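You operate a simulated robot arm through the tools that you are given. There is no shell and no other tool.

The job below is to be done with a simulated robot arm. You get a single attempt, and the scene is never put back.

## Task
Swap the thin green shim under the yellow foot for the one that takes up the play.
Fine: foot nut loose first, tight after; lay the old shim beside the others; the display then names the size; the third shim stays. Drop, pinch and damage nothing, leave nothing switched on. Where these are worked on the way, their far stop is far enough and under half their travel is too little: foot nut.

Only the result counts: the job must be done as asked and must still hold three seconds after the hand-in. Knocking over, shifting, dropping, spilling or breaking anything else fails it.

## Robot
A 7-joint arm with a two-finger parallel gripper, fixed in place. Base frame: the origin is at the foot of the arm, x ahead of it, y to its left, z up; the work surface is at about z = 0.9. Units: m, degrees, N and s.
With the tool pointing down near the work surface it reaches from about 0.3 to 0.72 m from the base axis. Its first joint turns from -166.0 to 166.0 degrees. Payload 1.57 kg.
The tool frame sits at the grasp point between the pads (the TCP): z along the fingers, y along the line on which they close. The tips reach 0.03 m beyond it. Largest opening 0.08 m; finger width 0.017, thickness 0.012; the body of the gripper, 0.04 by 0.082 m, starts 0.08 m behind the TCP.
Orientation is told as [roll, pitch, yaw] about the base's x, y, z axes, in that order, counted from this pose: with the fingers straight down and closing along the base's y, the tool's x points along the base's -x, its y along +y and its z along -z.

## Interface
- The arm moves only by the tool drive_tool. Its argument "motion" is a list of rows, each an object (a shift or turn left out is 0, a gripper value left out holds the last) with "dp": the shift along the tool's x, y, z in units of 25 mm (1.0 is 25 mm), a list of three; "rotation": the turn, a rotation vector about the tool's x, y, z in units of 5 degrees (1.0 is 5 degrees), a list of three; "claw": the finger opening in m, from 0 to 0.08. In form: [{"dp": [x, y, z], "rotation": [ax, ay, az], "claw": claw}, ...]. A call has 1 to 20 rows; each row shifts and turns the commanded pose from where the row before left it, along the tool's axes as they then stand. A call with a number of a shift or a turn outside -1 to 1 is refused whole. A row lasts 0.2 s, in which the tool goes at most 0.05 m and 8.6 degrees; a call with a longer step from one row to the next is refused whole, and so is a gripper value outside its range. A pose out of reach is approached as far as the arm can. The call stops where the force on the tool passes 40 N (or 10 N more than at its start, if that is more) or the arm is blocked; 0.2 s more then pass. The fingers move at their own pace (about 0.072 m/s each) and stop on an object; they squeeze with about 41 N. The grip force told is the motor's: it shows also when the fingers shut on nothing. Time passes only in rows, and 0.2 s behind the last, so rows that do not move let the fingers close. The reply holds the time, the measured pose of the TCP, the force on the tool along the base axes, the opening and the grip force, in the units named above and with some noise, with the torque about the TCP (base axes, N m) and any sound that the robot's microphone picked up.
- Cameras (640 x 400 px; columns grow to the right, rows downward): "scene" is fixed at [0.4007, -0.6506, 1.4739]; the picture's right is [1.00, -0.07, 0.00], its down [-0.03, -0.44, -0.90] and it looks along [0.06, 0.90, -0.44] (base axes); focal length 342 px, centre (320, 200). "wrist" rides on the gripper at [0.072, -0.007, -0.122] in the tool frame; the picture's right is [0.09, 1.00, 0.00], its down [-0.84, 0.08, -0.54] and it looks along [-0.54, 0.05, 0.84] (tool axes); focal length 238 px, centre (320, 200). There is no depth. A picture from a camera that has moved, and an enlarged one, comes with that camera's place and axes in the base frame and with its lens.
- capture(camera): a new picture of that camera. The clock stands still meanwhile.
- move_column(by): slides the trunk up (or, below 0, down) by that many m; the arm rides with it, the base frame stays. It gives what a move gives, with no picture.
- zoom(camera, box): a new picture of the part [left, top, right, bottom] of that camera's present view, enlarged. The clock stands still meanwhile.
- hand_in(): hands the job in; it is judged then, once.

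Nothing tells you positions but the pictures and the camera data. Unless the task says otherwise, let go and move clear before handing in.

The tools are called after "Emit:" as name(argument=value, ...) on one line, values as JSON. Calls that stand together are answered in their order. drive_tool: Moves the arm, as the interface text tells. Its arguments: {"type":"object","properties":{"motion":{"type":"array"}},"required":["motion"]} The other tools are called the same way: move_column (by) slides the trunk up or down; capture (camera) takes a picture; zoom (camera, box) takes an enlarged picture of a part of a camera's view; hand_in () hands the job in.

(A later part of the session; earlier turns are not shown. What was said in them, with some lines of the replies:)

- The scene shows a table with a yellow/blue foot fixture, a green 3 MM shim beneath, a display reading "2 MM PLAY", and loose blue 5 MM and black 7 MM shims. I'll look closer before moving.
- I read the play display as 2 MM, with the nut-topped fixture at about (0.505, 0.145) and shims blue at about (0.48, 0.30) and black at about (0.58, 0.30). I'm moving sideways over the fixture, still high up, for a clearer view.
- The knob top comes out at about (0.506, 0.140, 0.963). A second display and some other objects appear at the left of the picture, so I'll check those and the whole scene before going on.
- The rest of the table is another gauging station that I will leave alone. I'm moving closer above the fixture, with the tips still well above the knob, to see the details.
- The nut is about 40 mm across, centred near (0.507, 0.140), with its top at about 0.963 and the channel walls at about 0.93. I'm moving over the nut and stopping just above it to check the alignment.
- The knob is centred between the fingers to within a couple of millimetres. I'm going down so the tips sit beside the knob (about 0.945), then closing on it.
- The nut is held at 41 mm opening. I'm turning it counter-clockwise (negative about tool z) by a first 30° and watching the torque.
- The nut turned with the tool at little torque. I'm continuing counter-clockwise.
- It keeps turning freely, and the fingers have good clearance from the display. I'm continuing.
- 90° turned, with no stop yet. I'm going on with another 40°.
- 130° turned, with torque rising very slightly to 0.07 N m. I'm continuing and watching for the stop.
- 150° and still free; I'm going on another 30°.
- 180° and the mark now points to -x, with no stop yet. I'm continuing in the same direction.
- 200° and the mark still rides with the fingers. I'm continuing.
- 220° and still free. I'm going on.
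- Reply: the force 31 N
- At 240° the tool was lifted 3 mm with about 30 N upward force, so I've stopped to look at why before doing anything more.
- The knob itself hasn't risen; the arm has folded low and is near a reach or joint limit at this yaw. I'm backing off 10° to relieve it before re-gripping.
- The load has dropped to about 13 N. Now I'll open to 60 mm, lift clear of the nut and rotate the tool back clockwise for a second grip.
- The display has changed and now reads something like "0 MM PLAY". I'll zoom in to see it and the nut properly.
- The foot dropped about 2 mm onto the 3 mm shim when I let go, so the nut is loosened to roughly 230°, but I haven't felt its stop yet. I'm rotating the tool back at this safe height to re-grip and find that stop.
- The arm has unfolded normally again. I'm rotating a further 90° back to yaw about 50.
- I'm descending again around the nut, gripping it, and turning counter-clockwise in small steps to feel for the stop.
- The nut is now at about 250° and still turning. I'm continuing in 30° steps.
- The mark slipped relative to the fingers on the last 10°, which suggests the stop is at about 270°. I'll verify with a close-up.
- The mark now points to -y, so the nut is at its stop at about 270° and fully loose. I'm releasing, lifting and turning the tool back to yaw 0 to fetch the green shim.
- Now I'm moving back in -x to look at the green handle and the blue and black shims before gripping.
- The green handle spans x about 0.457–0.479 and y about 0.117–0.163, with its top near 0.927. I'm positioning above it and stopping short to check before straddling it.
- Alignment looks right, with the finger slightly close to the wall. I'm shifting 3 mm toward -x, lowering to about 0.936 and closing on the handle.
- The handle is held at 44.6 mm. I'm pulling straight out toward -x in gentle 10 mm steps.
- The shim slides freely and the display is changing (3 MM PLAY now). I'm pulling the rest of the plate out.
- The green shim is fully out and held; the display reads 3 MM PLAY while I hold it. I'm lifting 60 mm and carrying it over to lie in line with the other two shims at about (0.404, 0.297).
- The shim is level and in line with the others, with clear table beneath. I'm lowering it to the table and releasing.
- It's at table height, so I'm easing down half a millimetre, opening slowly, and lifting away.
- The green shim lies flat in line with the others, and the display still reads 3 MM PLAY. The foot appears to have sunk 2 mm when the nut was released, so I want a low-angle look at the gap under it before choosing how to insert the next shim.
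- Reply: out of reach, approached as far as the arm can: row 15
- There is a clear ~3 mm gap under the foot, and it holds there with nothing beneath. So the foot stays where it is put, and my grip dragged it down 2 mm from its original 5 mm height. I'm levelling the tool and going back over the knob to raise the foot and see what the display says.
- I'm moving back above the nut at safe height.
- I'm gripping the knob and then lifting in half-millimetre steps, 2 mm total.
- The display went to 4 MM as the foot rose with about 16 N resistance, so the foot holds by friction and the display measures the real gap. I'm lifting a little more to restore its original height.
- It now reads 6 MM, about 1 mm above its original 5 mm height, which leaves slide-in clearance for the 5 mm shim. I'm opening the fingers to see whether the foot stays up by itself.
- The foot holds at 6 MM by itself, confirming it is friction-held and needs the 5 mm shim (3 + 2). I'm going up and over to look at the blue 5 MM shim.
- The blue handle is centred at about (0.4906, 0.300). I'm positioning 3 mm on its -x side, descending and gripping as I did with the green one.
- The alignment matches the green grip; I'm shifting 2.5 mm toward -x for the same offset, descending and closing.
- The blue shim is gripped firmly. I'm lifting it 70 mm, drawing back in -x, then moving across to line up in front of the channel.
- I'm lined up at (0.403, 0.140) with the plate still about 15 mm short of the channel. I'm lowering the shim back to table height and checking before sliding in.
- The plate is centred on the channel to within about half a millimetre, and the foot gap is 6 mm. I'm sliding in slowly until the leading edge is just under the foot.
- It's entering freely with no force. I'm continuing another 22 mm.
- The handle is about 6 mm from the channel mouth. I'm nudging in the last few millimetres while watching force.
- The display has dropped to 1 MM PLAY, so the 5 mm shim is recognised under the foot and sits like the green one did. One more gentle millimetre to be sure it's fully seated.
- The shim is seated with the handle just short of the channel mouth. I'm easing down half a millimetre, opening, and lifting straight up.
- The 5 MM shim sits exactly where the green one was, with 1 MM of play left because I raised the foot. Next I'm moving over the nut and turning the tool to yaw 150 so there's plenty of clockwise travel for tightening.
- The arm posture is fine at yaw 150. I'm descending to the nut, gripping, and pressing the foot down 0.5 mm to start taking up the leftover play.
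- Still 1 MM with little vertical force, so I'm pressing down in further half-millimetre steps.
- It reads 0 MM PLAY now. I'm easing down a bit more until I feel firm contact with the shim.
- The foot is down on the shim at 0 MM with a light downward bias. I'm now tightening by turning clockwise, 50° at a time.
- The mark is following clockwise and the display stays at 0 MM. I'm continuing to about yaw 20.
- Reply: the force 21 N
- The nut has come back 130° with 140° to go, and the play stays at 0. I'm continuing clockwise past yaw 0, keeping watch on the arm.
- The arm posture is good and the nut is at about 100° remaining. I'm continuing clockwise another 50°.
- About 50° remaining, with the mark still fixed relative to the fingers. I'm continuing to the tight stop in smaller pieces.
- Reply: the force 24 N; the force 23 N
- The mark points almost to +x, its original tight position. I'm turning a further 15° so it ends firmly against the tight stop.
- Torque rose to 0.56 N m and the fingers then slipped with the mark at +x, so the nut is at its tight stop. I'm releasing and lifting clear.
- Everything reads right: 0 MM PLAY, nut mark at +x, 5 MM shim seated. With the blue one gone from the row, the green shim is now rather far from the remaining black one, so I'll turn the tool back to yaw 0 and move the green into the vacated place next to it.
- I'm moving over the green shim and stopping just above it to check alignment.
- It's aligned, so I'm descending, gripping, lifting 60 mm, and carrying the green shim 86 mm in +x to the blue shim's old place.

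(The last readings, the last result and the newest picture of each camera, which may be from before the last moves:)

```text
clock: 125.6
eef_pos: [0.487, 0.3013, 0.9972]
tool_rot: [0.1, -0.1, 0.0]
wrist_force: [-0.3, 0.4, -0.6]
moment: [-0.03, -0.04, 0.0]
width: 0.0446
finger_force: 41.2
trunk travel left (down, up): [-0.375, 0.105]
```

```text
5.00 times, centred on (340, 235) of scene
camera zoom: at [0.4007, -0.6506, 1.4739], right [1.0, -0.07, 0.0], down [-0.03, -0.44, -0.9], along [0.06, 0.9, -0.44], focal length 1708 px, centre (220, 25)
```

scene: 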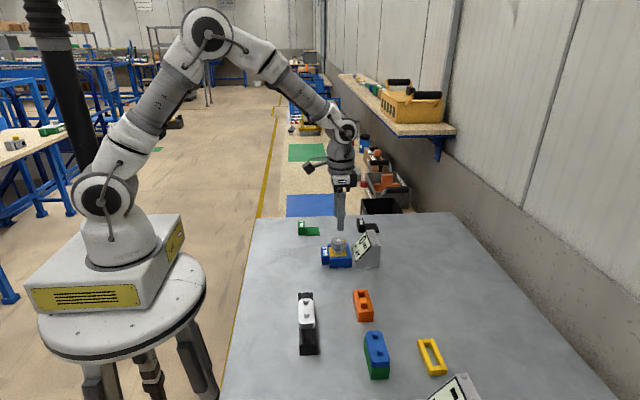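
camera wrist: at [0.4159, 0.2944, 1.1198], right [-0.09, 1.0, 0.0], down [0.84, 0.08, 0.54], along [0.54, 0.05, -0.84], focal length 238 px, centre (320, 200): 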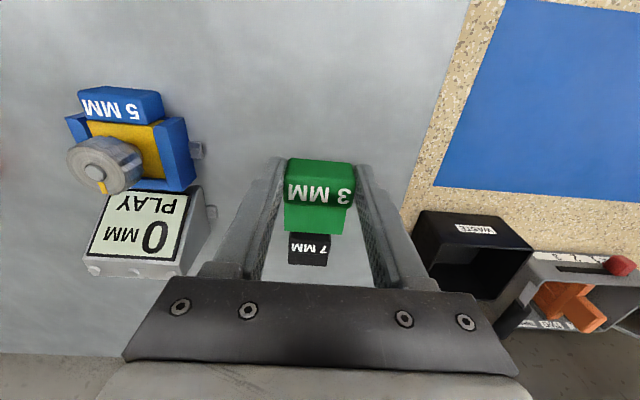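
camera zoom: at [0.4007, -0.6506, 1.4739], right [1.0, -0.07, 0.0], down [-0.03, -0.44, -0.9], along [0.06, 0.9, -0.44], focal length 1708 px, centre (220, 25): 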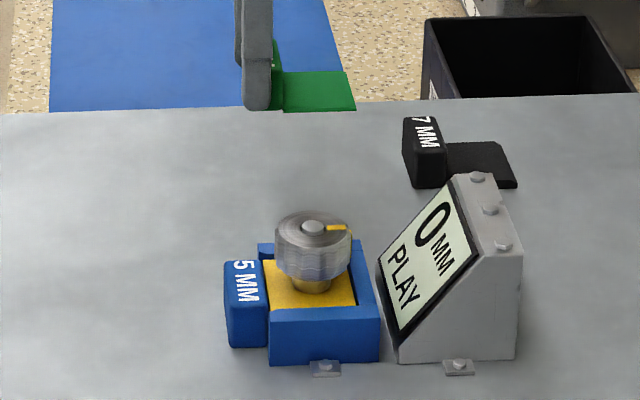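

The green shim is over the vacated spot with good clearance from the black one. I'm lowering it to the table, releasing gently, and lifting away.

Emit:
drive_tool(motion=[{"dp": [0, 0, 0.8]}, {"dp": [0, 0, 0.8]}, {"dp": [0, 0, 0.5]}, {"dp": [0, 0, 0.2]}, {"dp": [0, 0, 0.08]}, {"dp": [0, 0, 0.01]}, {"dp": [0, 0, 0]}, {"claw": 0.05}, {"claw": 0.056}, {"claw": 0.064}, {"claw": 0.064}, {"dp": [0, 0, -0.5]}, {"dp": [0, 0, -0.9]}, {"dp": [0, 0, -0.9]}, {"dp": [0, 0, -0.9]}, {"dp": [0, 0, -0.9]}, {"dp": [0, 0, 0]}])

Emit:
capture(camera="wrist")

Emit:
zoom(camera="scene", box=[280, 195, 400, 275])

Emit:
capture(camera="scene")

```text
clock: 129.2
eef_pos: [0.4874, 0.2992, 1.0396]
tool_rot: [0.0, 0.1, 0.0]
wrist_force: [0.6, 0.7, 0.1]
moment: [-0.03, 0.0, 0.0]
width: 0.0636
finger_force: 0.1
trunk travel left (down, up): [-0.375, 0.105]
```

```text
taken
camera wrist: at [0.4152, 0.2934, 1.1629], right [-0.09, 1.0, 0.0], down [0.84, 0.08, 0.54], along [0.54, 0.05, -0.84], focal length 238 px, centre (320, 200)
```

wrist: 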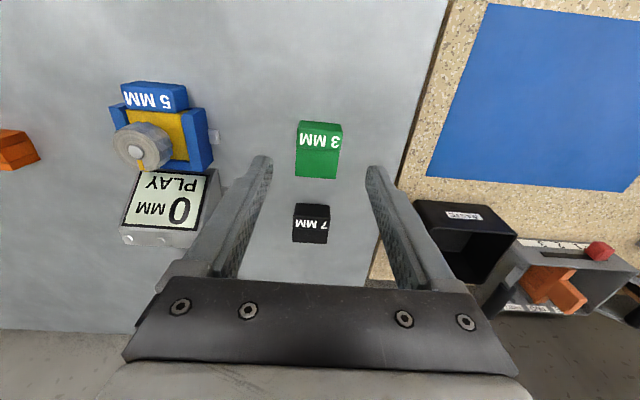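

```text
5.00 times, centred on (340, 235) of scene
camera zoom: at [0.4007, -0.6506, 1.4739], right [1.0, -0.07, 0.0], down [-0.03, -0.44, -0.9], along [0.06, 0.9, -0.44], focal length 1708 px, centre (220, 25)
```

zoom: 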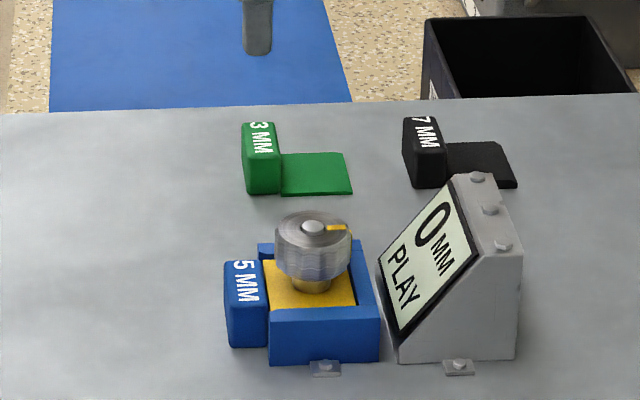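

```text
taken
```

scene: 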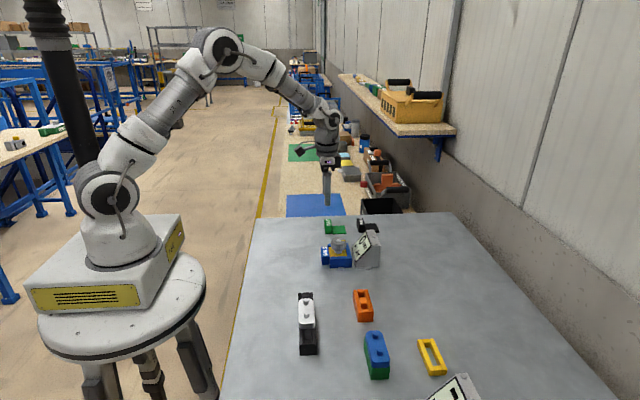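

The display reads 0 MM PLAY, the nut mark is back at its tight position and the 5 MM shim is seated. The green shim lies beside the unmoved black one, and the gripper is open and clear, so I'm handing in.

Emit:
hand_in()

```text
The job is handed in.
```

The 5 mm blue shim is now under the yellow foot in place of the green 3 mm one, and the job is handed in. The display reads 0 MM PLAY, but I haven't seen the judging result.

- **Nut:** I loosened it about 270° to its far stop. After the swap I turned it clockwise until it hit the tight stop. Its mark is back where it started.
- **Size:** The display showed 2 MM of play with the 3 mm shim in, which calls for 5 mm. With the old shim out it read 3 MM, because the foot had sunk 2 mm after I loosened the nut. I therefore chose 5 mm from the starting reading, not from the display after removal.
- **Foot:** I raised the foot about 3 mm by the nut to slide the new shim in. Before tightening I pressed it back down until the play read 0.
- **Old shim:** The green shim lies flat beside the black 7 mm one. I first set it down further along, then moved it into the blue shim's old place so it would be next to the other.
- **Everything else:** The black shim and the other objects on the table were not touched, nothing was dropped, and the gripper is open and clear of the work.

At about 240° of the loosening turn, the arm neared its reach limit and the force on the tool rose to about 30 N. I backed off 10° and re-gripped, and saw no damage.
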